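You operate a simulated robot arm through the tools that you are given. There is no shell and no other tool.

You are at the controls of a simulated two-armed robot. One attempt, no reset.

TASK
On the sorting shelf, fold the yellow towel in half.

The check looks at the end state, three seconds after you hand in, the way a careful person would. Anything else that was tipped, shoved, dropped, spilled or broken makes it a failure. Flat cloth is picked up by pressing the open fingertips on it (5 to 10 N) and closing them slowly along it; thin cloth reads only 2 to 8 mm in the jaws.

THE ROBOT
Two 6-joint arms with two-finger grippers on one trunk, on a base that moves. Base frame: it is fixed to the floor where the robot stands at the start and does not move with it; the origin is under the middle of the robot, x ahead of it, y to its left, z up; the surface under the hand at the start is at about z = 88. Lengths are in cm, angles in degrees, forces in N, time in s.
The left shoulder is at the start at [3, 17.8, 96.3], the right one opposite. With the tool pointing down near the work surface each hand reaches from about 10 to 84 cm from the robot's upright axis, wherever it stands, measured 20 degrees to its own side. Places, roughly: sorting shelf [50, -30, 90]. Payload 2.54 kg a hand.
Tool frame (each hand has its own): the origin (TCP) lies between the finger pads and is the grasp point; the fingertips stand 3 cm ahead of it; z points along the fingers, y is the line along which they close. The gripper opens to 11.6 cm; its body begins 9.5 cm behind the TCP.
Orientation is that of the tool frame in the base frame, as a unit quaternion [x, y, z, w]. With the fingers straight down and closing along the base's y, the tool's x points along the base's -x, its y along +y and its z along -z.

THE INTERFACE
- The arms move only by the tool play_rows. It takes "left_increments", "right_increments" or both (then of equal length, played together; a hand with none holds still); each is a list of rows, each an object of numbers (a shift or turn left out is 0, a gripper value left out holds the last): "tx", "ty", "tz": the shift along the tool's x, y, z in cm; "wx", "wy", "wz": the turn, a rotation vector about the tool's x, y, z in degrees; "fingers": the gripper command, from -1 (shut) to 1 (fully open), values between in proportion. In form: [{"tx": .., "ty": .., "tz": .., "wx": .., "wy": .., "wz": .., "fingers": ..}, ...]. A call has 1 to 20 rows; each row is the pose to reach, as a shift and turn from the pose commanded when the call began, along the tool's axes at that moment. A row lasts 0.2 s, in which the tool goes at most 5 cm and 8.6 degrees; a call with a longer step from one row to the next is refused whole, and so is a gripper value outside its range. Where a pose cannot be reached the arm comes as near as it can. A force on the tool above 40 N (or 10 N above the force at the start of the call, whichever is more), or a blocked arm, ends the call early, and 0.2 s more pass. The fingers move at their own pace (about 15.3 cm/s each) and stop on an object; they squeeze with about 23 N. The grip force told is the motor's: it shows also when the fingers shut on nothing. Time passes only in rows, and 0.2 s behind the last, so rows that repeat a pose let the fingers close. The reply holds the time, the measured pose of the TCP, the force on the tool along the base axes, the opening and the grip force, in the units named above and with some noise, with the torque about the TCP (base axes, N m) and any sound that the robot's microphone picked up.
- Cameras (640 x 400 px; columns grow to the right, rows downward): "scene" is now at [3.3, -1.52, 167.08]; the picture's right is [-0.24, -0.97, 0.00], its down [-0.86, 0.21, -0.47] and it looks along [0.46, -0.11, -0.88] (base axes); focal length 278 px, centre (320, 200). "left" rides on the left gripper at [6.9, 1.5, -12.2] in its tool frame; the picture's right is [-0.21, 0.98, 0.00], its down [-0.83, -0.18, -0.53] and it looks along [-0.52, -0.11, 0.85] (tool axes); focal length 251 px, centre (320, 200). "right" rides on the right gripper at [6.9, -1.5, -12.2] in its tool frame; the picture's right is [0.21, 0.98, 0.00], its down [-0.83, 0.18, -0.53] and it looks along [-0.52, 0.11, 0.85] (tool axes); focal length 251 px, centre (320, 200).
- grab_frame(camera): a new picture of that camera. No time passes.
- raise_lower(by): moves the trunk up (or, below 0, down) by that many cm; the arms and the scene camera ride with it, the base frame stays. It gives what a move gives, with no picture.
- base_move(legs): drives the robot by 1 to 6 legs, each [ahead, left, turn to the left] in cm, cm and degrees, along the robot's own axes; the way and the turn of a leg run together, so that a leg with both is an arc; at most 150 cm and 180 degrees a leg. The arms and the cameras ride along, it lands a little off, and it stops where it bumps. It gives what a move gives.
- turn_head(pan, tilt): turns the head with the scene camera to pan (to the left, within 143 degrees either way) and tilt (down, from -29 to 69), counted from straight ahead of the robot. It gives what a move gives.
- measure_at(camera, pixels): for up to 12 pixels [column, row] of the newest picture of that camera ("zoom" is the newest enlarged one), the place [x, y, z] in the base frame of the surface seen there, good to about 0.2 cm. No time passes.
- inspect(camera, box): a new picture of the part [left, top, right, bottom] of that camera's present view, enlarged. No time passes.
- close_job(): hands the job in; it is judged then, once.

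Open the grippers and draw the arms clear of the work before you hand the job in, unless the task says otherwise.

The tools are called by a JSON object that holds its "method" and its "body". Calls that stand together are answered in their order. play_rows: Moves the arms, as the interface text tells. Its arguments: {"type":"object","properties":{"left_increments":{"type":"array"},"right_increments":{"type":"array"}},"required":[]} The other tools are called the same way: raise_lower (by) moves the trunk up or down; base_move (legs) drives the base; turn_head (pan, tilt) turns the head that bears the scene camera; grab_frame (camera) takes a picture; measure_at (camera, pixels) gives the place of the surface under pixels of a picture; inspect (camera, box) takes an enlarged picture of a part of a camera's view; close_job () hands the job in.

At the start:

```text
t: 0.0
left_eef_pos: [51.47, 6.7, 112.51]
left_ee_rot: [0.0, 1.0, 0.0, 0.0]
left_wrist_force: [-0.1, 0.2, -0.3]
left_ft_torque: [-0.03, 0.01, -0.02]
left_grip_width: 11.58
left_grip_force: 0.0
right_eef_pos: [44.51, -40.07, 106.6]
right_ee_rot: [0.0, 1.0, 0.0, 0.0]
right_wrist_force: [0.4, 1.0, 0.3]
right_ft_torque: [-0.03, 0.02, -0.02]
right_grip_width: 11.61
right_grip_force: 0.1
trunk travel left (down, up): [-17.5, 36.5]
robot x, y, heading: [-0.07, 0.24, -0.0]
head pan, tilt (commanded): [-13.9, 61.9]
```

scene: 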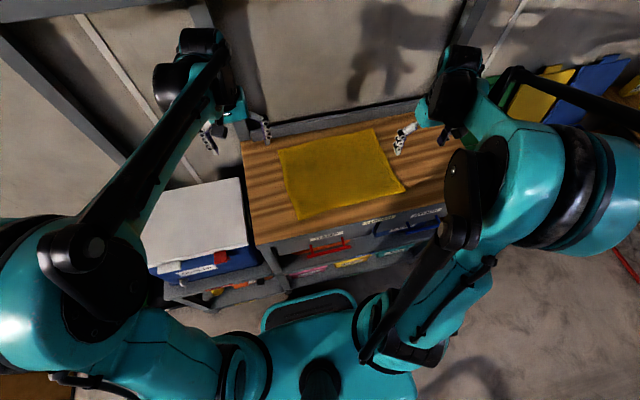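
right: 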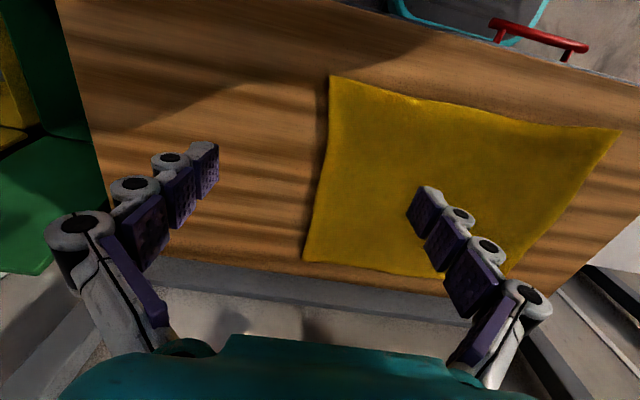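
left: 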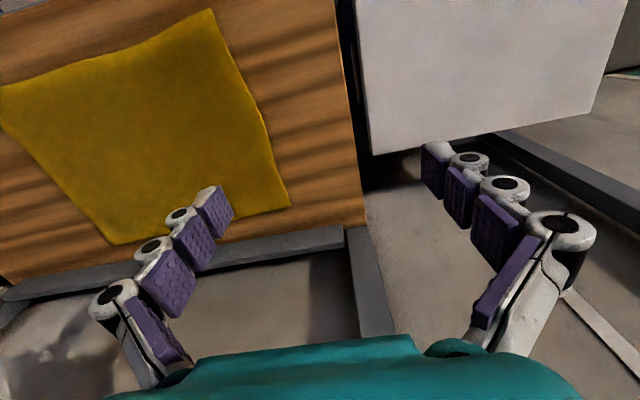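

The scene shows the yellow towel flat on the shelf with corners near (279,150), (374,130), (404,189) and (298,219). I take an enlarged view and measure the corners.

{"method": "inspect", "body": {"camera": "scene", "box": [230, 100, 450, 240]}}

{"method": "measure_at", "body": {"camera": "scene", "pixels": [[281, 151], [373, 132], [401, 188], [299, 217], [340, 170], [244, 143], [257, 243], [395, 205], [300, 123], [260, 180]]}}

```text
2.86 times, centred on (340, 170) of scene
```

zoom: 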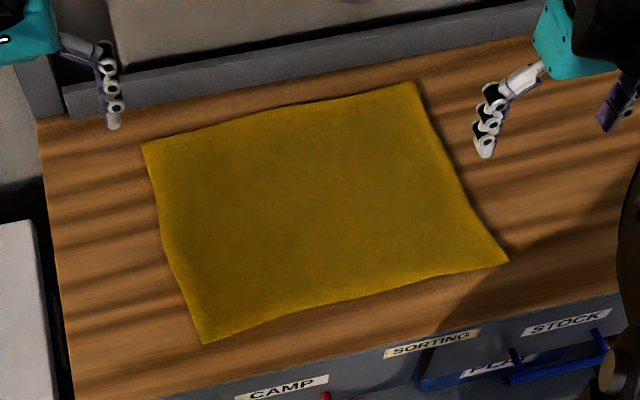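

```text
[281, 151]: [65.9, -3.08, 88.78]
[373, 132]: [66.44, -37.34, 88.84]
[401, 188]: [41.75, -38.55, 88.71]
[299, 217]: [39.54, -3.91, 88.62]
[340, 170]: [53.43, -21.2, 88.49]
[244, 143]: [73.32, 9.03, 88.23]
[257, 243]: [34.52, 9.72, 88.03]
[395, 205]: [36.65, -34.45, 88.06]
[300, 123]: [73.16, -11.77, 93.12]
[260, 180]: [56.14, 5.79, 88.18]
```

The towel is about 26 cm (x) by 34.5 cm (y), lying on a board at z≈88.1, with a back lip near x=73, z=93. I check what stands behind the lip and to the sides before moving the hands over the far corners.

{"method": "measure_at", "body": {"camera": "scene", "pixels": [[300, 80], [400, 70], [330, 112], [330, 122], [440, 108], [200, 130], [545, 90], [190, 210], [266, 128], [250, 110], [400, 112], [330, 240]]}}

{"method": "inspect", "body": {"camera": "left", "box": [60, 100, 360, 300]}}

```text
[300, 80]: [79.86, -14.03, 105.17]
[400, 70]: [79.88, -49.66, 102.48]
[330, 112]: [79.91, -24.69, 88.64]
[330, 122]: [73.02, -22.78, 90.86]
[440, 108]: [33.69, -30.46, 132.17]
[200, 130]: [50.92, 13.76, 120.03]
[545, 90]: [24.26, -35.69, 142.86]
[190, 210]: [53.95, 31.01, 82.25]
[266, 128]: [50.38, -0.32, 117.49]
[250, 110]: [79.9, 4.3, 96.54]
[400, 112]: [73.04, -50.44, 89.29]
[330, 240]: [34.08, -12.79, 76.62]
```

```text
2.00 times, centred on (210, 200) of left
```

zoom: 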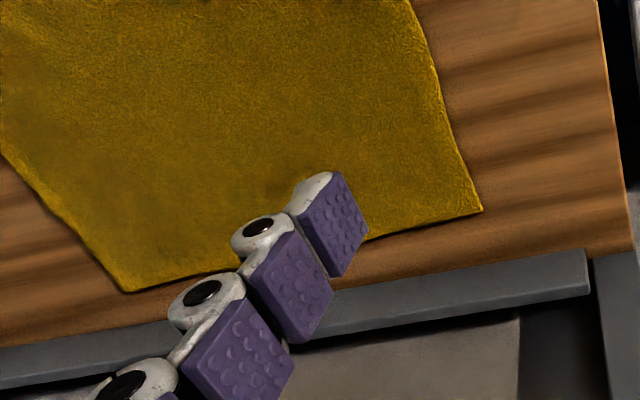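

A wall stands at x≈80, and there is clear space above the lip (top z≈93). I bring both hands above the far corners (A [65.9,-3.1], B [66.4,-37.3]) at z≈101, with the fingers closing along y.

{"method": "play_rows", "body": {"left_increments": [{"tx": -1.6, "ty": -1.6, "tz": 1.4}, {"tx": -3.2, "ty": -3.2, "tz": 2.9}, {"tx": -4.9, "ty": -4.8, "tz": 4.3}, {"tx": -6.6, "ty": -6.4, "tz": 5.7}, {"tx": -8.2, "ty": -8.0, "tz": 7.2}, {"tx": -9.9, "ty": -9.6, "tz": 8.6}, {"tx": -11.5, "ty": -11.2, "tz": 10.1}, {"tx": -13.1, "ty": -12.7, "tz": 11.5}, {"tx": -13.1, "ty": -12.7, "tz": 11.5}], "right_increments": [{"tx": -2.6, "ty": 0.7, "tz": 0.7}, {"tx": -5.2, "ty": 1.4, "tz": 1.4}, {"tx": -7.8, "ty": 2.1, "tz": 2.1}, {"tx": -10.4, "ty": 2.8, "tz": 2.8}, {"tx": -13.0, "ty": 3.5, "tz": 3.5}, {"tx": -15.6, "ty": 4.2, "tz": 4.2}, {"tx": -18.2, "ty": 4.9, "tz": 4.9}, {"tx": -20.9, "ty": 5.6, "tz": 5.6}, {"tx": -20.9, "ty": 5.6, "tz": 5.6}]}}

```text
t: 2.0
left_eef_pos: [64.52, -5.98, 101.04]
left_ee_rot: [0.0, 1.0, 0.0, 0.001]
left_wrist_force: [-0.5, 1.1, 0.2]
left_ft_torque: [-0.01, -0.05, 0.05]
left_grip_width: 11.58
left_grip_force: 0.1
right_eef_pos: [65.24, -34.33, 101.13]
right_ee_rot: [0.0, 1.0, 0.0, 0.0]
right_wrist_force: [-0.8, 0.3, 0.2]
right_ft_torque: [-0.04, -0.06, -0.04]
right_grip_width: 11.61
right_grip_force: 0.0
trunk travel left (down, up): [-17.5, 36.5]
robot x, y, heading: [0.08, -0.17, 0.0]
head pan, tilt (commanded): [-13.9, 61.9]
```

Both hands are where commanded, at z≈101. I look at all three cameras to locate the far corners relative to the fingers.

{"method": "grab_frame", "body": {"camera": "left"}}

{"method": "grab_frame", "body": {"camera": "right"}}

{"method": "grab_frame", "body": {"camera": "scene"}}

```text
taken
```

left: 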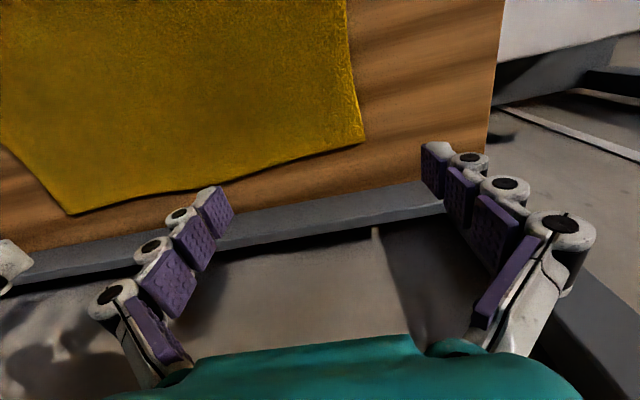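

```text
taken
```

right: 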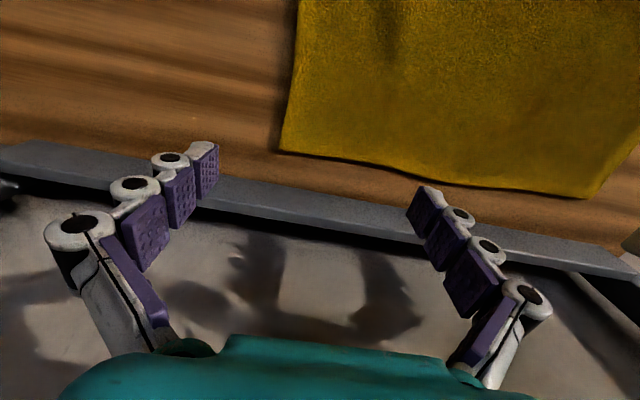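

```text
taken
```

scene: 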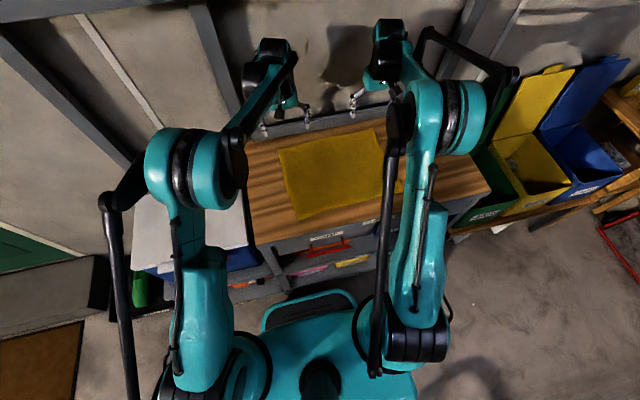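

In the left view the corner A is at about (363,143) and in the right view the corner B at about (280,152). I measure the far edge and corners precisely.

{"method": "measure_at", "body": {"camera": "left", "pixels": [[361, 141], [345, 140], [350, 100], [346, 20], [300, 155], [240, 171], [180, 186], [72, 210], [330, 100], [400, 140], [215, 215], [435, 170]]}}

{"method": "measure_at", "body": {"camera": "right", "pixels": [[282, 150], [300, 152], [289, 100], [297, 20], [340, 160], [400, 171], [480, 184], [586, 195], [310, 120], [250, 150], [210, 170], [425, 195]]}}

{"method": "inspect", "body": {"camera": "scene", "box": [240, 80, 420, 230]}}

```text
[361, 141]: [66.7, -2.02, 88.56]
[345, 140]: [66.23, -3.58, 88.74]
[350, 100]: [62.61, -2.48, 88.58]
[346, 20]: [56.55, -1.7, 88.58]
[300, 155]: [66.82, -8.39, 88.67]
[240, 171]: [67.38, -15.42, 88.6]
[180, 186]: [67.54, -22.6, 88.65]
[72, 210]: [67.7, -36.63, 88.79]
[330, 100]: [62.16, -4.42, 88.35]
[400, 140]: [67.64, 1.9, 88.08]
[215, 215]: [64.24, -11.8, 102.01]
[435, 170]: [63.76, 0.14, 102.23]
```

```text
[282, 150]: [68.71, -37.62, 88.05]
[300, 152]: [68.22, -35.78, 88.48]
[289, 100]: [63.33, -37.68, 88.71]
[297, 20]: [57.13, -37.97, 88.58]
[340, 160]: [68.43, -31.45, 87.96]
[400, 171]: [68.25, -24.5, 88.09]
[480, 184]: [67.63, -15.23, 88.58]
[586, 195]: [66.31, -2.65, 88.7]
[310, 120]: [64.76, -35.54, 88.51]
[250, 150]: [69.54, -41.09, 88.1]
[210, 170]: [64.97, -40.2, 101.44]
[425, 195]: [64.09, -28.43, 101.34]
```

```text
2.67 times, centred on (330, 155) of scene
```

zoom: 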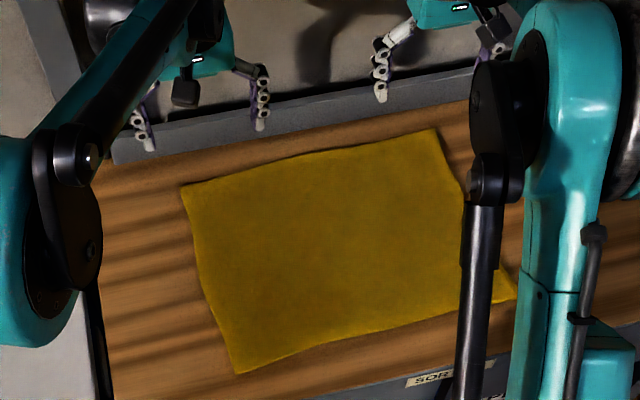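

Hand cameras put the far edge a bit farther (A≈[66.7,-2.1], B≈[68.1,-37.5]) than the coarse scene view. I measure the corners on the zoomed picture: D (237,372), C (515,298), A (183,188), B (432,131).

{"method": "measure_at", "body": {"camera": "zoom", "pixels": [[237, 371], [234, 374], [514, 298], [518, 299], [183, 188], [180, 186], [432, 132], [433, 129], [300, 161], [370, 334]]}}

```text
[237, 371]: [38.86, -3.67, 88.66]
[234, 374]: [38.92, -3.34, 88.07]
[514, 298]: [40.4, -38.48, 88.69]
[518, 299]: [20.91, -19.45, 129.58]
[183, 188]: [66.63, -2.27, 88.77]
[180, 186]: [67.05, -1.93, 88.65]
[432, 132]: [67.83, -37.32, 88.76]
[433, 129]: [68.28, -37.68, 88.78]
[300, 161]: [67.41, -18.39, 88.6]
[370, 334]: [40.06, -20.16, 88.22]
```

The towel is a clean 28 × 35.5 cm rectangle: A (67.0,-2.0), B (68.2,-37.6), C (40.2,-38.9), D (38.9,-3.5). I narrow the fingers to about 3.5 cm and come down to z≈96 just inside the far corners.

{"method": "play_rows", "body": {"left_increments": [{"tx": -0.5, "ty": 0.3, "tz": 1.2, "fingers": -0.4}, {"tx": -1.0, "ty": 0.7, "tz": 2.5, "fingers": -0.4}, {"tx": -1.5, "ty": 1.0, "tz": 4.0, "fingers": -0.4}, {"tx": -1.5, "ty": 1.0, "tz": 5.0, "fingers": -0.4}, {"tx": -1.5, "ty": 1.0, "tz": 5.0, "fingers": -0.4}], "right_increments": [{"tx": -0.6, "ty": -0.1, "tz": 1.2, "fingers": -0.4}, {"tx": -1.2, "ty": -0.2, "tz": 2.5, "fingers": -0.4}, {"tx": -1.8, "ty": -0.3, "tz": 4.0, "fingers": -0.4}, {"tx": -1.8, "ty": -0.3, "tz": 5.0, "fingers": -0.4}, {"tx": -1.8, "ty": -0.3, "tz": 5.0, "fingers": -0.4}]}}

{"method": "grab_frame", "body": {"camera": "left"}}

{"method": "grab_frame", "body": {"camera": "right"}}

```text
t: 3.2
left_eef_pos: [66.05, -5.03, 95.88]
left_ee_rot: [0.0, 1.0, 0.0, 0.001]
left_wrist_force: [0.2, -0.4, 0.4]
left_ft_torque: [-0.01, 0.01, 0.0]
left_grip_width: 3.5
left_grip_force: 0.2
right_eef_pos: [67.14, -34.56, 96.11]
right_ee_rot: [0.0, 1.0, 0.0, -0.001]
right_wrist_force: [-0.8, 0.4, 0.9]
right_ft_torque: [0.01, 0.02, 0.03]
right_grip_width: 3.49
right_grip_force: 0.0
trunk travel left (down, up): [-17.5, 36.5]
robot x, y, heading: [0.06, 0.05, 0.2]
head pan, tilt (commanded): [-13.9, 61.9]
```

```text
taken
```

left: 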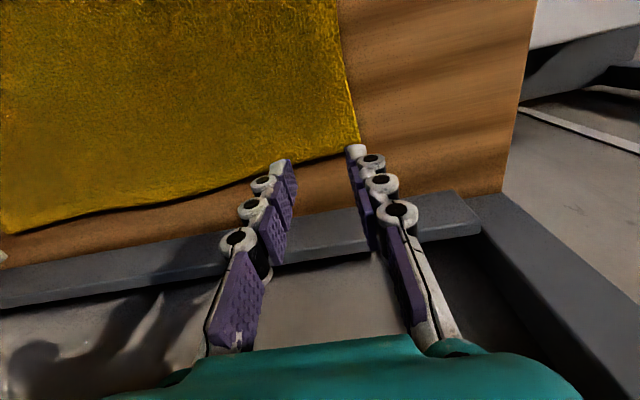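

```text
taken
```

right: 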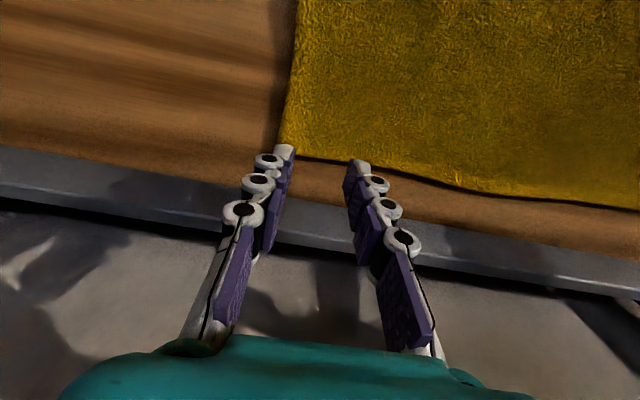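

The fingertips straddle the area just inside each far corner, as intended. I lower both hands to just above contact (TCP z≈91.9) slowly.

{"method": "play_rows", "body": {"left_increments": [{"tz": 1.0}, {"tz": 2.0}, {"tz": 3.0}, {"tz": 3.7}, {"tz": 3.9}, {"tz": 3.9}], "right_increments": [{"tz": 1.0}, {"tz": 2.0}, {"tz": 3.0}, {"tz": 3.8}, {"tz": 4.1}, {"tz": 4.1}]}}

```text
t: 4.6
left_eef_pos: [66.02, -5.04, 91.97]
left_ee_rot: [0.001, 1.0, 0.0, 0.0]
left_wrist_force: [0.2, -0.6, 0.6]
left_ft_torque: [-0.03, -0.01, 0.0]
left_grip_width: 3.47
left_grip_force: 0.0
right_eef_pos: [67.19, -34.65, 91.8]
right_ee_rot: [-0.002, 1.0, 0.0, 0.0]
right_wrist_force: [0.0, 0.3, -0.1]
right_ft_torque: [0.03, 0.0, -0.01]
right_grip_width: 3.48
right_grip_force: 0.1
trunk travel left (down, up): [-17.5, 36.5]
robot x, y, heading: [-0.08, 0.08, -0.1]
head pan, tilt (commanded): [-13.9, 61.9]
```

No contact force yet at z≈91.9. I go down another 0.4 cm and read the forces.

{"method": "play_rows", "body": {"left_increments": [{"tz": 0.2}, {"tz": 0.4}, {"tz": 0.4}], "right_increments": [{"tz": 0.15}, {"tz": 0.3}, {"tz": 0.3}]}}

```text
t: 5.4
left_eef_pos: [66.06, -5.04, 91.6]
left_ee_rot: [0.0, 1.0, 0.0, 0.0]
left_wrist_force: [-0.5, -0.6, -0.3]
left_ft_torque: [0.0, 0.01, -0.04]
left_grip_width: 3.51
left_grip_force: 0.0
right_eef_pos: [67.13, -34.61, 91.73]
right_ee_rot: [0.001, 1.0, 0.0, 0.0]
right_wrist_force: [0.7, 0.1, 0.1]
right_ft_torque: [0.02, 0.05, -0.01]
right_grip_width: 3.45
right_grip_force: 0.1
trunk travel left (down, up): [-17.5, 36.5]
robot x, y, heading: [-0.25, -0.07, 0.1]
head pan, tilt (commanded): [-13.9, 61.9]
```

Still no contact force (about 0 N). I lower another 0.3 cm on both sides.

{"method": "play_rows", "body": {"left_increments": [{"tz": 0.15}, {"tz": 0.3}, {"tz": 0.3}], "right_increments": [{"tz": 0.15}, {"tz": 0.3}, {"tz": 0.3}]}}

```text
t: 6.2
left_eef_pos: [66.06, -5.0, 91.35]
left_ee_rot: [0.001, 1.0, -0.001, 0.0]
left_wrist_force: [1.2, -0.2, 1.2]
left_ft_torque: [-0.01, -0.04, 0.04]
left_grip_width: 3.46
left_grip_force: 0.0
right_eef_pos: [67.09, -34.6, 91.37]
right_ee_rot: [0.0, 1.0, 0.0, 0.0]
right_wrist_force: [-0.1, -0.5, 2.4]
right_ft_torque: [-0.02, 0.0, -0.01]
right_grip_width: 3.49
right_grip_force: 0.0
trunk travel left (down, up): [-17.5, 36.5]
robot x, y, heading: [0.24, 0.18, 0.1]
head pan, tilt (commanded): [-13.9, 61.9]
```

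First contact shows: about 1 N left and 2.4 N right. I press a little more, 0.15 cm each.

{"method": "play_rows", "body": {"left_increments": [{"tz": 0.1}, {"tz": 0.2}, {"tz": 0.2}], "right_increments": [{"tz": 0.1}, {"tz": 0.15}, {"tz": 0.15}]}}

```text
t: 7.0
left_eef_pos: [65.98, -5.05, 91.2]
left_ee_rot: [0.0, 1.0, 0.0, 0.001]
left_wrist_force: [2.5, -0.3, 10.6]
left_ft_torque: [-0.03, -0.07, 0.03]
left_grip_width: 3.57
left_grip_force: 0.4
right_eef_pos: [67.18, -34.6, 91.34]
right_ee_rot: [0.0, 1.0, -0.001, 0.001]
right_wrist_force: [1.3, -0.3, 7.6]
right_ft_torque: [-0.02, -0.06, -0.02]
right_grip_width: 3.52
right_grip_force: 0.0
trunk travel left (down, up): [-17.5, 36.5]
robot x, y, heading: [-0.03, -0.06, 0.1]
head pan, tilt (commanded): [-13.9, 61.9]
```

Presses are 10.6 N left and 7.6 N right, in the wanted range. I close slowly while shifting each hand inward by half the closing, so the inner finger stays put and the corner is gathered.

{"method": "play_rows", "body": {"left_increments": [{"tz": -0.04, "ty": -0.15, "fingers": -0.45}, {"tz": -0.04, "ty": -0.29, "fingers": -0.5}, {"tz": -0.04, "ty": -0.44, "fingers": -0.55}, {"tz": -0.04, "ty": -0.58, "fingers": -0.6}, {"tz": -0.04, "ty": -0.73, "fingers": -0.65}, {"tz": -0.04, "ty": -0.87, "fingers": -0.7}, {"tz": -0.04, "ty": -0.87, "fingers": -0.7}], "right_increments": [{"tz": 0.0, "ty": 0.15, "fingers": -0.45}, {"tz": 0.0, "ty": 0.29, "fingers": -0.5}, {"tz": 0.0, "ty": 0.44, "fingers": -0.55}, {"tz": 0.0, "ty": 0.58, "fingers": -0.6}, {"tz": 0.0, "ty": 0.73, "fingers": -0.65}, {"tz": 0.0, "ty": 0.87, "fingers": -0.7}, {"tz": 0.0, "ty": 0.87, "fingers": -0.7}]}}

{"method": "grab_frame", "body": {"camera": "left"}}

{"method": "grab_frame", "body": {"camera": "right"}}

```text
t: 8.6
left_eef_pos: [66.02, -5.86, 91.17]
left_ee_rot: [0.001, 1.0, -0.001, 0.0]
left_wrist_force: [-1.2, 1.1, 4.7]
left_ft_torque: [-0.01, 0.05, -0.01]
left_grip_width: 1.62
left_grip_force: 0.1
right_eef_pos: [67.14, -33.75, 91.26]
right_ee_rot: [0.0, 1.0, 0.0, 0.0]
right_wrist_force: [0.4, 0.7, 3.9]
right_ft_torque: [-0.03, 0.01, 0.02]
right_grip_width: 1.64
right_grip_force: 0.1
trunk travel left (down, up): [-17.5, 36.5]
robot x, y, heading: [-0.35, -0.2, 0.1]
head pan, tilt (commanded): [-13.9, 61.9]
```

```text
taken
```

left: 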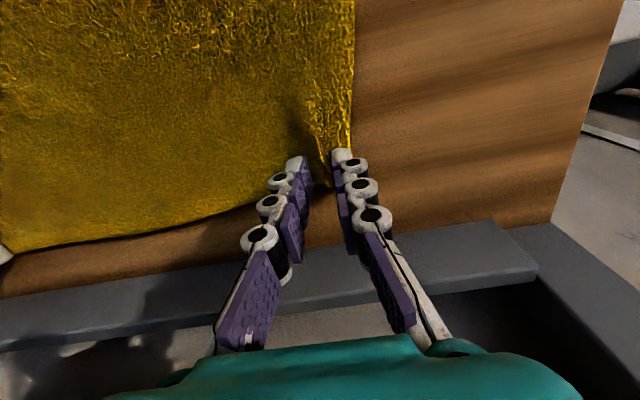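

```text
taken
```

right: 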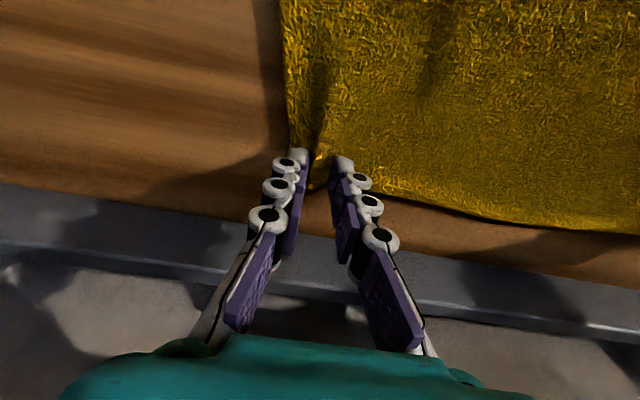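

The cloth is gathering between the fingers at (318,185) left and (318,180) right, and the press has eased to about 4–5 N. I press 0.05 cm more and close the rest of the way slowly.

{"method": "play_rows", "body": {"left_increments": [{"tz": 0.06, "ty": -0.15, "fingers": -0.75}, {"tz": 0.06, "ty": -0.29, "fingers": -0.8}, {"tz": 0.06, "ty": -0.44, "fingers": -0.85}, {"tz": 0.06, "ty": -0.58, "fingers": -0.9}, {"tz": 0.06, "ty": -0.7, "fingers": -0.95}, {"tz": 0.06, "ty": -0.75, "fingers": -1.0}, {"tz": 0.06, "ty": -0.75, "fingers": -1.0}, {"tz": 0.06, "ty": -0.75, "fingers": -1.0}], "right_increments": [{"tz": 0.07, "ty": 0.15, "fingers": -0.75}, {"tz": 0.07, "ty": 0.29, "fingers": -0.8}, {"tz": 0.07, "ty": 0.44, "fingers": -0.85}, {"tz": 0.07, "ty": 0.58, "fingers": -0.9}, {"tz": 0.07, "ty": 0.7, "fingers": -0.95}, {"tz": 0.07, "ty": 0.75, "fingers": -1.0}, {"tz": 0.07, "ty": 0.75, "fingers": -1.0}, {"tz": 0.07, "ty": 0.75, "fingers": -1.0}]}}

{"method": "grab_frame", "body": {"camera": "left"}}

{"method": "grab_frame", "body": {"camera": "right"}}

```text
t: 10.4
left_eef_pos: [66.04, -6.77, 91.16]
left_ee_rot: [0.0, 1.0, 0.0, 0.001]
left_wrist_force: [0.3, 1.2, 2.2]
left_ft_torque: [0.03, -0.03, -0.01]
left_grip_width: 0.36
left_grip_force: 22.5
right_eef_pos: [67.22, -33.03, 91.2]
right_ee_rot: [0.0, 1.0, 0.0, 0.0]
right_wrist_force: [0.0, -1.0, 3.5]
right_ft_torque: [-0.03, -0.01, 0.01]
right_grip_width: 0.36
right_grip_force: 23.0
trunk travel left (down, up): [-17.5, 36.5]
robot x, y, heading: [0.36, 0.29, -0.0]
head pan, tilt (commanded): [-13.9, 61.9]
```

```text
taken
```

left: 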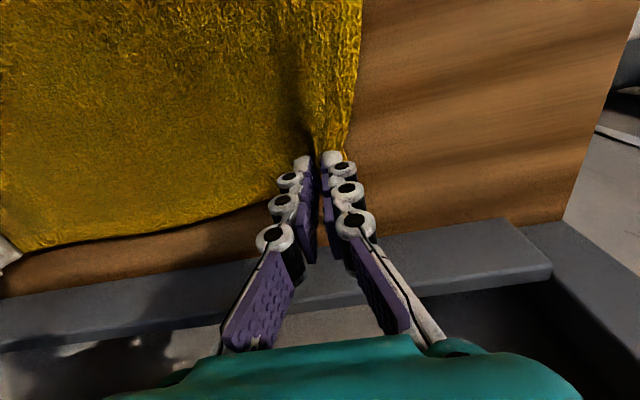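

```text
taken
```

right: 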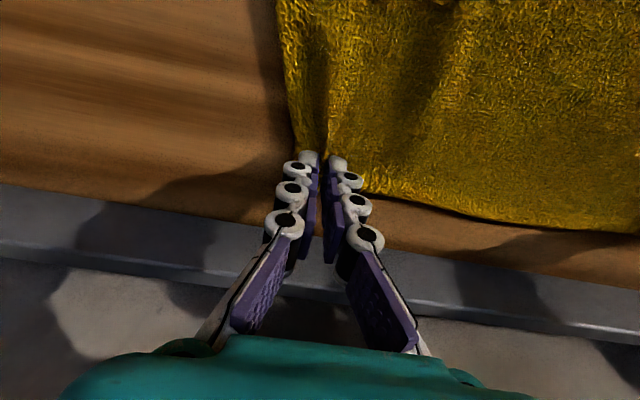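

Both grips read 3.6 mm at 23 N, so cloth is held. I lift 3 cm straight up (slightly toward me) and check that both corners come along.

{"method": "play_rows", "body": {"left_increments": [{"tz": -0.8}, {"tz": -1.6, "tx": 0.1}, {"tz": -2.4, "tx": 0.2}, {"tz": -3.0, "tx": 0.4}, {"tz": -3.0, "tx": 0.4}], "right_increments": [{"tz": -0.8}, {"tz": -1.6, "tx": 0.1}, {"tz": -2.4, "tx": 0.2}, {"tz": -3.0, "tx": 0.4}, {"tz": -3.0, "tx": 0.4}]}}

{"method": "grab_frame", "body": {"camera": "left"}}

{"method": "grab_frame", "body": {"camera": "right"}}

{"method": "inspect", "body": {"camera": "scene", "box": [240, 80, 420, 230]}}

```text
t: 11.6
left_eef_pos: [65.66, -6.76, 94.08]
left_ee_rot: [0.0, 1.0, 0.0, 0.0]
left_wrist_force: [-0.2, -0.1, 0.5]
left_ft_torque: [0.03, 0.02, -0.01]
left_grip_width: 0.37
left_grip_force: 23.0
right_eef_pos: [66.81, -32.99, 94.12]
right_ee_rot: [0.0, 1.0, 0.0, 0.0]
right_wrist_force: [-0.1, 0.0, -0.4]
right_ft_torque: [-0.04, 0.01, 0.03]
right_grip_width: 0.4
right_grip_force: 22.6
trunk travel left (down, up): [-17.5, 36.5]
robot x, y, heading: [0.04, 0.05, -0.2]
head pan, tilt (commanded): [-13.9, 61.9]
```

```text
taken
```

left: 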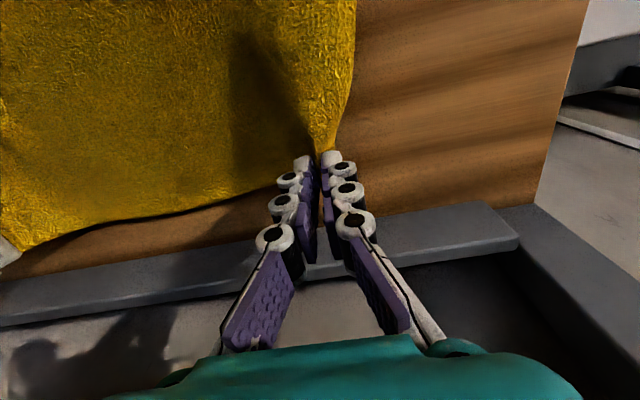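

```text
taken
```

right: 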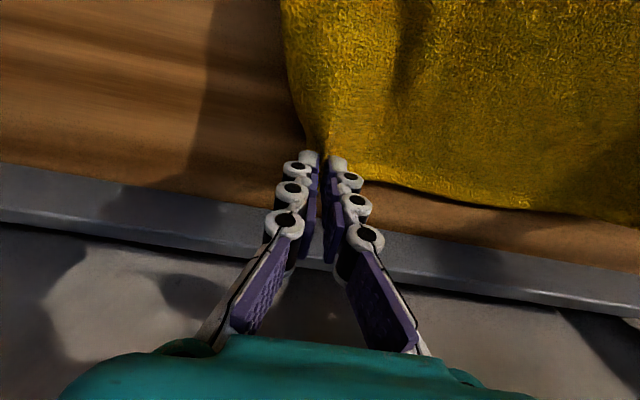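

```text
2.67 times, centred on (330, 155) of scene
```

zoom: 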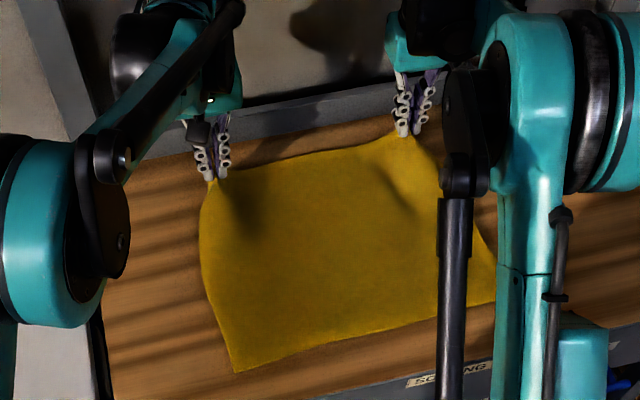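

Both corners rise with the hands and the near edge has not moved. I carry both hands through the first half of the arc, up about 10 cm and back 12 cm toward the fold line.

{"method": "play_rows", "body": {"left_increments": [{"tx": 0.46, "tz": -1.67, "ty": -0.08}, {"tx": 1.13, "tz": -3.25, "ty": -0.15}, {"tx": 2.01, "tz": -4.73, "ty": -0.23}, {"tx": 3.08, "tz": -6.09, "ty": -0.31}, {"tx": 4.33, "tz": -7.3, "ty": -0.38}, {"tx": 5.72, "tz": -8.31, "ty": -0.46}, {"tx": 7.23, "tz": -9.14, "ty": -0.54}, {"tx": 8.85, "tz": -9.76, "ty": -0.61}, {"tx": 10.53, "tz": -10.15, "ty": -0.69}, {"tx": 12.25, "tz": -10.32, "ty": -0.77}, {"tx": 12.25, "tz": -10.32, "ty": -0.77}], "right_increments": [{"tx": 0.46, "tz": -1.67, "ty": -0.06}, {"tx": 1.13, "tz": -3.25, "ty": -0.13}, {"tx": 2.01, "tz": -4.73, "ty": -0.2}, {"tx": 3.08, "tz": -6.09, "ty": -0.26}, {"tx": 4.33, "tz": -7.3, "ty": -0.33}, {"tx": 5.72, "tz": -8.31, "ty": -0.39}, {"tx": 7.23, "tz": -9.14, "ty": -0.46}, {"tx": 8.85, "tz": -9.76, "ty": -0.52}, {"tx": 10.53, "tz": -10.15, "ty": -0.59}, {"tx": 12.25, "tz": -10.32, "ty": -0.65}, {"tx": 12.25, "tz": -10.32, "ty": -0.65}]}}

{"method": "grab_frame", "body": {"camera": "scene"}}

{"method": "inspect", "body": {"camera": "scene", "box": [240, 80, 420, 230]}}

{"method": "grab_frame", "body": {"camera": "left"}}

{"method": "grab_frame", "body": {"camera": "right"}}

```text
t: 14.0
left_eef_pos: [53.5, -7.38, 104.41]
left_ee_rot: [0.0, 1.0, 0.0, 0.0]
left_wrist_force: [0.0, -1.5, -0.1]
left_ft_torque: [-0.01, -0.01, 0.03]
left_grip_width: 0.36
left_grip_force: 23.2
right_eef_pos: [54.51, -33.75, 104.49]
right_ee_rot: [0.0, 1.0, 0.0, -0.001]
right_wrist_force: [0.4, 0.1, -0.2]
right_ft_torque: [0.0, 0.04, -0.03]
right_grip_width: 0.35
right_grip_force: 23.2
trunk travel left (down, up): [-17.5, 36.5]
robot x, y, heading: [-0.11, 0.07, 0.1]
head pan, tilt (commanded): [-13.9, 61.9]
```

```text
taken
```

scene: 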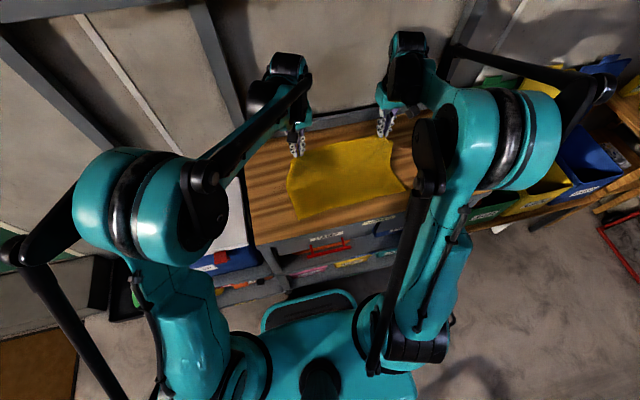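

```text
2.67 times, centred on (330, 155) of scene
```

zoom: 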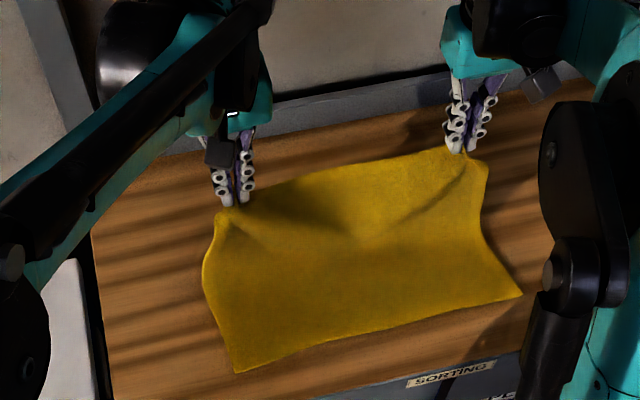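

```text
taken
```

left: 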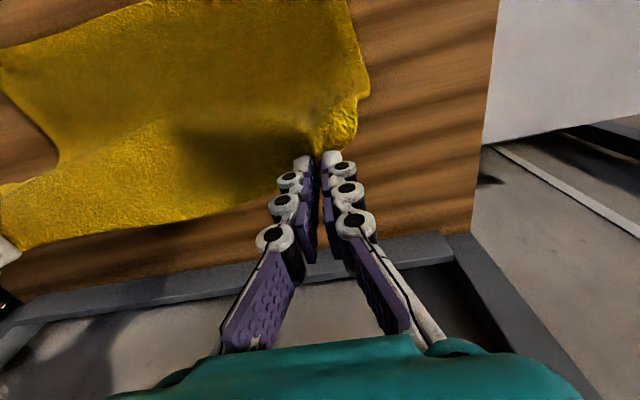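

```text
taken
```

right: 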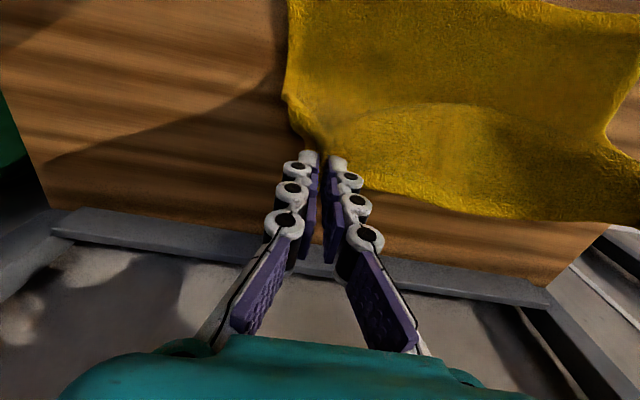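

The towel hangs cleanly from both hands with the near edge still in place. I do most of the second half of the arc, pitching the fingers forward to 45° as the edge comes over.

{"method": "play_rows", "body": {"left_increments": [{"tx": 1.7, "tz": 0.05, "ty": -0.06, "wy": -5}, {"tx": 3.39, "tz": 0.28, "ty": -0.13, "wy": -10}, {"tx": 5.04, "tz": 0.69, "ty": -0.19, "wy": -15}, {"tx": 6.64, "tz": 1.28, "ty": -0.26, "wy": -20}, {"tx": 8.16, "tz": 2.03, "ty": -0.32, "wy": -25}, {"tx": 9.59, "tz": 2.94, "ty": -0.38, "wy": -30}, {"tx": 10.92, "tz": 4.01, "ty": -0.45, "wy": -35}, {"tx": 12.12, "tz": 5.21, "ty": -0.51, "wy": -40}, {"tx": 13.19, "tz": 6.53, "ty": -0.58, "wy": -45}, {"tx": 13.19, "tz": 6.53, "ty": -0.58, "wy": -45}], "right_increments": [{"tx": 1.7, "tz": 0.05, "ty": -0.06, "wy": -5}, {"tx": 3.39, "tz": 0.28, "ty": -0.13, "wy": -10}, {"tx": 5.04, "tz": 0.69, "ty": -0.19, "wy": -15}, {"tx": 6.64, "tz": 1.28, "ty": -0.25, "wy": -20}, {"tx": 8.16, "tz": 2.03, "ty": -0.31, "wy": -25}, {"tx": 9.59, "tz": 2.94, "ty": -0.37, "wy": -30}, {"tx": 10.92, "tz": 4.01, "ty": -0.43, "wy": -35}, {"tx": 12.12, "tz": 5.21, "ty": -0.49, "wy": -40}, {"tx": 13.19, "tz": 6.53, "ty": -0.55, "wy": -45}, {"tx": 13.19, "tz": 6.53, "ty": -0.55, "wy": -45}]}}

{"method": "grab_frame", "body": {"camera": "scene"}}

{"method": "inspect", "body": {"camera": "scene", "box": [240, 80, 420, 230]}}

{"method": "grab_frame", "body": {"camera": "left"}}

{"method": "grab_frame", "body": {"camera": "right"}}

```text
t: 16.2
left_eef_pos: [40.29, -7.97, 97.97]
left_ee_rot: [-0.001, 0.923, 0.0, 0.384]
left_wrist_force: [-1.1, 1.1, 0.1]
left_ft_torque: [-0.04, 0.03, 0.02]
left_grip_width: 0.38
left_grip_force: 23.2
right_eef_pos: [41.23, -34.11, 98.0]
right_ee_rot: [0.0, 0.923, 0.0, 0.384]
right_wrist_force: [0.1, 0.8, 0.9]
right_ft_torque: [-0.03, 0.0, 0.02]
right_grip_width: 0.35
right_grip_force: 23.6
trunk travel left (down, up): [-17.5, 36.5]
robot x, y, heading: [0.29, 0.06, -0.1]
head pan, tilt (commanded): [-13.9, 61.9]
```

```text
taken
```

scene: 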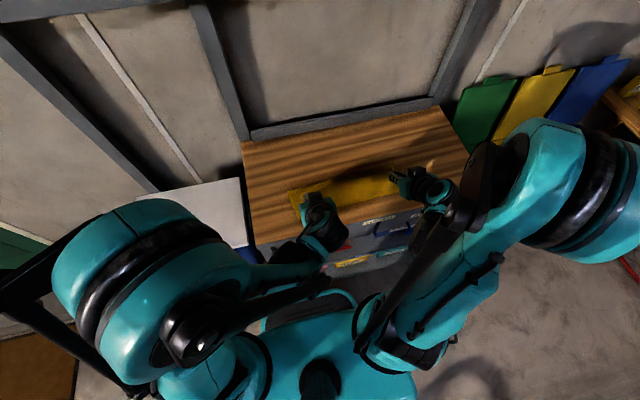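

```text
2.67 times, centred on (330, 155) of scene
```

zoom: 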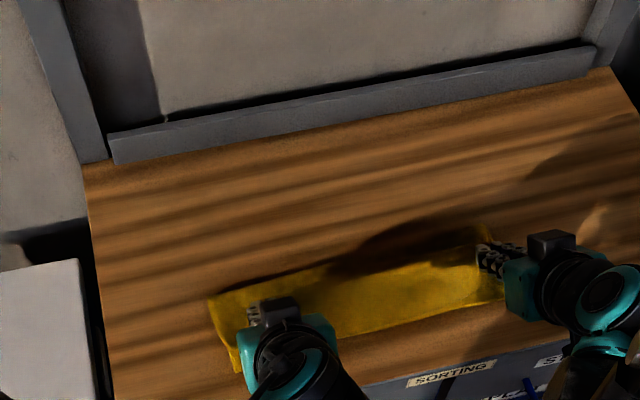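

```text
taken
```

left: 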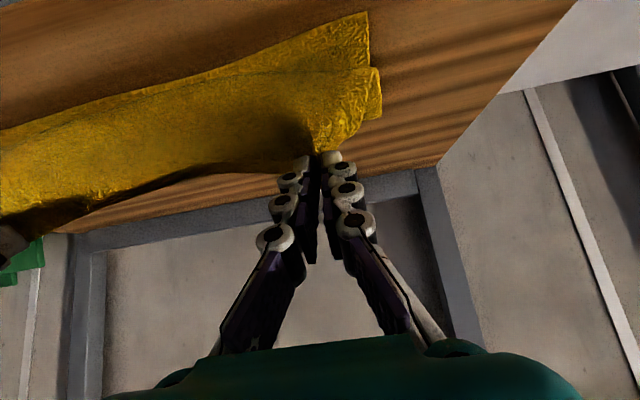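

```text
taken
```

right: 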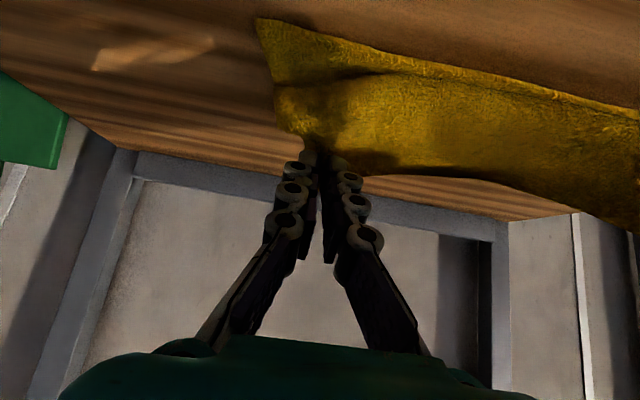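

Orientation 45° was reached on both sides and the far edge now hangs above the near edge. I lower to about 4 cm above the board while pitching to 60°, aiming the pinch about 2 cm inside the near edge.

{"method": "play_rows", "body": {"left_increments": [{"tx": 0.84, "tz": 0.47, "ty": -0.06, "wy": -3}, {"tx": 1.68, "tz": 0.94, "ty": -0.12, "wy": -6}, {"tx": 2.51, "tz": 1.42, "ty": -0.18, "wy": -9}, {"tx": 3.35, "tz": 1.89, "ty": -0.24, "wy": -12}, {"tx": 4.19, "tz": 2.36, "ty": -0.3, "wy": -15}, {"tx": 4.19, "tz": 2.36, "ty": -0.3, "wy": -15}], "right_increments": [{"tx": 0.87, "tz": 0.46, "ty": -0.04, "wy": -3}, {"tx": 1.73, "tz": 0.92, "ty": -0.08, "wy": -6}, {"tx": 2.6, "tz": 1.39, "ty": -0.12, "wy": -9}, {"tx": 3.46, "tz": 1.85, "ty": -0.16, "wy": -12}, {"tx": 4.33, "tz": 2.31, "ty": -0.2, "wy": -15}, {"tx": 4.33, "tz": 2.31, "ty": -0.2, "wy": -15}]}}

{"method": "inspect", "body": {"camera": "scene", "box": [240, 100, 440, 250]}}

{"method": "grab_frame", "body": {"camera": "left"}}

{"method": "grab_frame", "body": {"camera": "right"}}

```text
t: 17.6
left_eef_pos: [40.86, -11.4, 100.22]
left_ee_rot: [-0.001, 0.866, 0.0, 0.5]
left_wrist_force: [-0.4, -0.1, -0.1]
left_ft_torque: [-0.01, 0.01, -0.01]
left_grip_width: 0.38
left_grip_force: 23.1
left hand out of reach, approached as far as the arm can: row 2, 3, 4, 5, 6
right_eef_pos: [41.47, -35.95, 103.13]
right_ee_rot: [0.0, 0.866, 0.0, 0.499]
right_wrist_force: [1.0, 0.8, -0.6]
right_ft_torque: [-0.01, -0.02, -0.01]
right_grip_width: 0.4
right_grip_force: 23.1
right hand out of reach, approached as far as the arm can: row 1, 2, 3, 4, 5, 6
trunk travel left (down, up): [-17.5, 36.5]
robot x, y, heading: [-0.14, -0.18, -0.0]
head pan, tilt (commanded): [-13.9, 61.9]
```

```text
2.67 times, centred on (340, 175) of scene
```

zoom: 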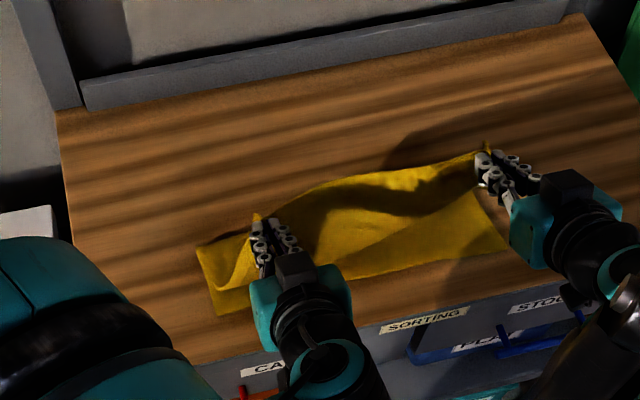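

```text
taken
```

left: 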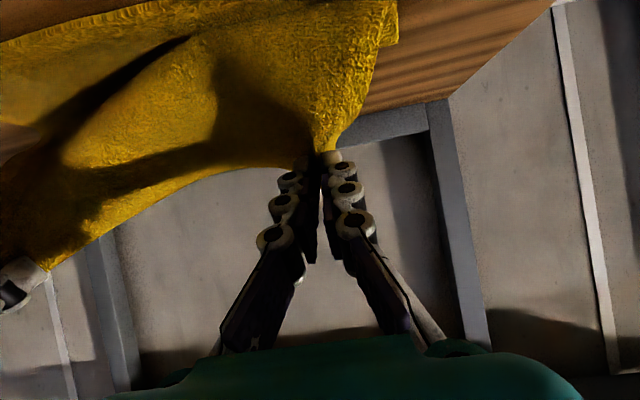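

```text
taken
```

right: 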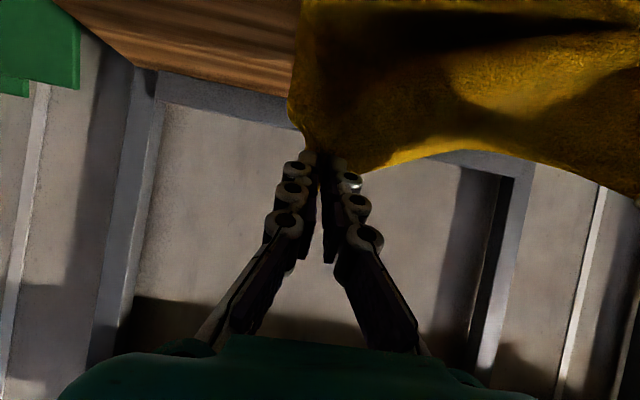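

The 60° pitch at this height so close to the body is out of reach (left stopped at [40.9,-11.4,100.2], right at [41.5,-36,103.1]); the cloth is still held. Backing the base up would give the arms room, so I look behind the robot first.

{"method": "turn_head", "body": {"pan": 143, "tilt": 45}}

{"method": "grab_frame", "body": {"camera": "scene"}}

{"method": "turn_head", "body": {"pan": -143, "tilt": 45}}

{"method": "grab_frame", "body": {"camera": "scene"}}

```text
t: 20.0
left_eef_pos: [40.76, -11.32, 100.24]
left_ee_rot: [0.0, 0.867, -0.001, 0.499]
left_wrist_force: [-0.3, 0.6, -0.4]
left_ft_torque: [0.02, 0.02, 0.0]
left_grip_width: 0.34
left_grip_force: 23.0
right_eef_pos: [41.65, -36.02, 103.15]
right_ee_rot: [0.0, 0.867, 0.0, 0.499]
right_wrist_force: [0.7, 0.7, 0.3]
right_ft_torque: [0.0, -0.03, -0.01]
right_grip_width: 0.36
right_grip_force: 22.8
trunk travel left (down, up): [-17.5, 36.5]
robot x, y, heading: [0.12, -0.24, 0.1]
head pan, tilt (commanded): [143.0, 45.0]
```

```text
taken
```

scene: 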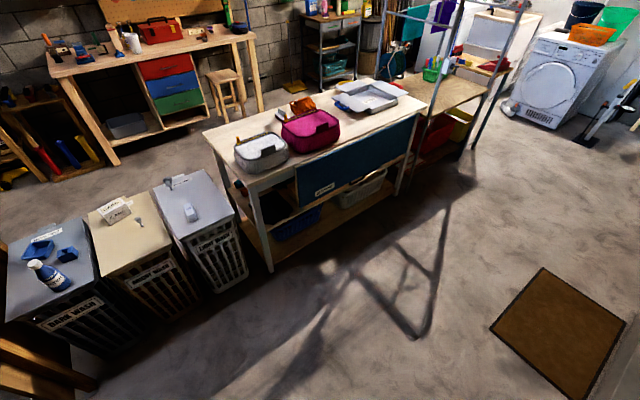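

```text
t: 24.0
left_eef_pos: [40.81, -11.26, 100.12]
left_ee_rot: [0.0, 0.866, 0.0, 0.499]
left_wrist_force: [-0.1, -0.9, -0.6]
left_ft_torque: [-0.01, 0.05, 0.02]
left_grip_width: 0.37
left_grip_force: 22.8
right_eef_pos: [41.51, -36.02, 103.14]
right_ee_rot: [0.001, 0.866, -0.001, 0.499]
right_wrist_force: [0.2, 0.2, 0.4]
right_ft_torque: [-0.01, 0.02, 0.03]
right_grip_width: 0.36
right_grip_force: 23.1
trunk travel left (down, up): [-17.5, 36.5]
robot x, y, heading: [0.12, 0.06, -0.0]
head pan, tilt (commanded): [-143.0, 45.0]
```

```text
taken
```

scene: 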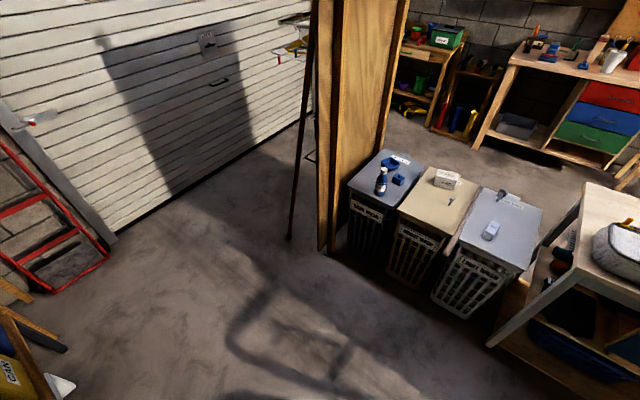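

There is over a metre of free floor behind. I turn the head back to the work and send a null move to learn whether the arms' commanded pose is the reached one or the unreachable one.

{"method": "turn_head", "body": {"pan": -18, "tilt": 58}}

{"method": "play_rows", "body": {"left_increments": [{"tx": 0}], "right_increments": [{"tx": 0}]}}

{"method": "grab_frame", "body": {"camera": "scene"}}

```text
t: 26.0
left_eef_pos: [40.68, -11.26, 100.19]
left_ee_rot: [0.0, 0.866, 0.001, 0.499]
left_wrist_force: [0.0, -0.6, -0.3]
left_ft_torque: [-0.02, 0.01, -0.03]
left_grip_width: 0.38
left_grip_force: 22.9
right_eef_pos: [41.58, -36.1, 103.15]
right_ee_rot: [-0.001, 0.866, 0.0, 0.499]
right_wrist_force: [-0.6, 0.1, -0.5]
right_ft_torque: [-0.01, 0.02, -0.03]
right_grip_width: 0.38
right_grip_force: 23.4
trunk travel left (down, up): [-17.5, 36.5]
robot x, y, heading: [-0.05, -0.14, -0.1]
head pan, tilt (commanded): [-18.0, 58.0]
```

```text
t: 26.4
left_eef_pos: [40.74, -11.36, 100.24]
left_ee_rot: [0.0, 0.866, 0.0, 0.499]
left_wrist_force: [0.4, -0.8, 0.2]
left_ft_torque: [0.0, 0.03, -0.01]
left_grip_width: 0.37
left_grip_force: 22.9
right_eef_pos: [41.58, -36.05, 103.13]
right_ee_rot: [0.001, 0.867, 0.0, 0.499]
right_wrist_force: [1.2, 0.1, -0.4]
right_ft_torque: [0.04, -0.04, 0.0]
right_grip_width: 0.37
right_grip_force: 22.7
trunk travel left (down, up): [-17.5, 36.5]
robot x, y, heading: [0.32, -0.3, -0.2]
head pan, tilt (commanded): [-18.0, 58.0]
```

```text
taken
```

scene: 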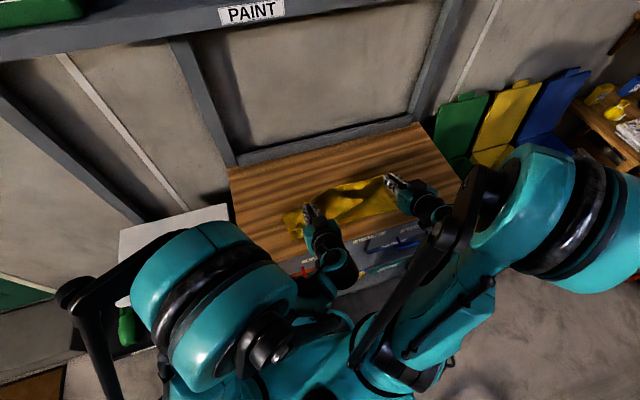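

The commanded pose follows the reached one, so normal moves work. I bring both hands back over the fold line to the upright pose (left [53.5,-7.5,103.5], right [54.6,-33.7,103.5]) before driving back.

{"method": "play_rows", "body": {"left_increments": [{"tx": -0.77, "tz": 0.79, "ty": 0.33, "wy": 5}, {"tx": -1.53, "tz": 1.57, "ty": 0.65, "wy": 10}, {"tx": -2.3, "tz": 2.36, "ty": 0.98, "wy": 15}, {"tx": -3.07, "tz": 3.14, "ty": 1.3, "wy": 20}, {"tx": -3.83, "tz": 3.93, "ty": 1.63, "wy": 25}, {"tx": -4.6, "tz": 4.71, "ty": 1.95, "wy": 30}, {"tx": -5.37, "tz": 5.5, "ty": 2.28, "wy": 35}, {"tx": -6.13, "tz": 6.28, "ty": 2.6, "wy": 40}, {"tx": -6.9, "tz": 7.07, "ty": 2.93, "wy": 45}, {"tx": -7.67, "tz": 7.85, "ty": 3.25, "wy": 50}, {"tx": -8.43, "tz": 8.64, "ty": 3.58, "wy": 55}, {"tx": -9.2, "tz": 9.42, "ty": 3.9, "wy": 60}, {"tx": -9.2, "tz": 9.42, "ty": 3.9, "wy": 60}], "right_increments": [{"tx": -0.57, "tz": 0.92, "ty": 0.2, "wy": 5}, {"tx": -1.14, "tz": 1.85, "ty": 0.39, "wy": 10}, {"tx": -1.71, "tz": 2.77, "ty": 0.59, "wy": 15}, {"tx": -2.28, "tz": 3.7, "ty": 0.78, "wy": 20}, {"tx": -2.85, "tz": 4.62, "ty": 0.98, "wy": 25}, {"tx": -3.42, "tz": 5.55, "ty": 1.18, "wy": 30}, {"tx": -3.98, "tz": 6.47, "ty": 1.37, "wy": 35}, {"tx": -4.55, "tz": 7.39, "ty": 1.57, "wy": 40}, {"tx": -5.12, "tz": 8.32, "ty": 1.76, "wy": 45}, {"tx": -5.69, "tz": 9.24, "ty": 1.96, "wy": 50}, {"tx": -6.26, "tz": 10.17, "ty": 2.15, "wy": 55}, {"tx": -6.83, "tz": 11.09, "ty": 2.35, "wy": 60}, {"tx": -6.83, "tz": 11.09, "ty": 2.35, "wy": 60}]}}

{"method": "grab_frame", "body": {"camera": "scene"}}

{"method": "inspect", "body": {"camera": "scene", "box": [220, 120, 440, 260]}}

```text
t: 29.2
left_eef_pos: [53.41, -7.39, 103.63]
left_ee_rot: [0.0, 1.0, 0.0, 0.0]
left_wrist_force: [-0.7, -0.6, -0.6]
left_ft_torque: [0.0, -0.05, 0.01]
left_grip_width: 0.34
left_grip_force: 22.9
right_eef_pos: [54.45, -33.83, 103.63]
right_ee_rot: [0.0, 1.0, 0.0, 0.0]
right_wrist_force: [-0.1, -0.4, -0.5]
right_ft_torque: [0.0, -0.05, -0.01]
right_grip_width: 0.35
right_grip_force: 22.7
trunk travel left (down, up): [-17.5, 36.5]
robot x, y, heading: [0.13, -0.12, 0.0]
head pan, tilt (commanded): [-18.0, 58.0]
```

```text
taken
```

scene: 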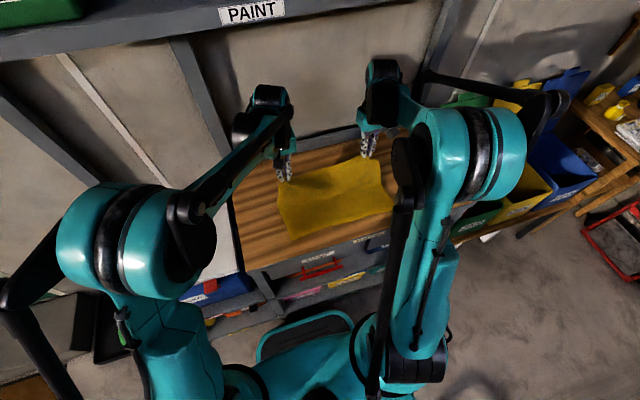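

```text
2.86 times, centred on (330, 190) of scene
```

zoom: 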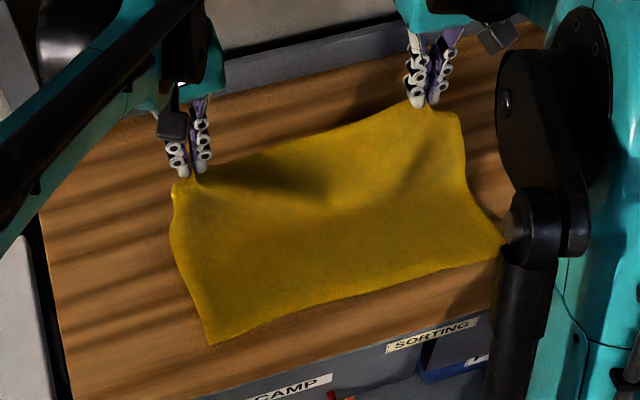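

Both corners are still held and the towel looks intact. I check the near edge hasn't slid (zoom D (210,341), mid (350,297), C (500,245)).

{"method": "measure_at", "body": {"camera": "zoom", "pixels": [[211, 341], [208, 344], [350, 294], [350, 298], [501, 245], [504, 247], [280, 317], [430, 268]]}}

```text
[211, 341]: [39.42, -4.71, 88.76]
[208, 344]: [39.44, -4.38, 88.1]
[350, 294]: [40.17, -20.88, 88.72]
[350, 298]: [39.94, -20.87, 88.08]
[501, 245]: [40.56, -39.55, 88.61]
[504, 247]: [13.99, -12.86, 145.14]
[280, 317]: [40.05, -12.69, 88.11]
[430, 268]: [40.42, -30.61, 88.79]
```

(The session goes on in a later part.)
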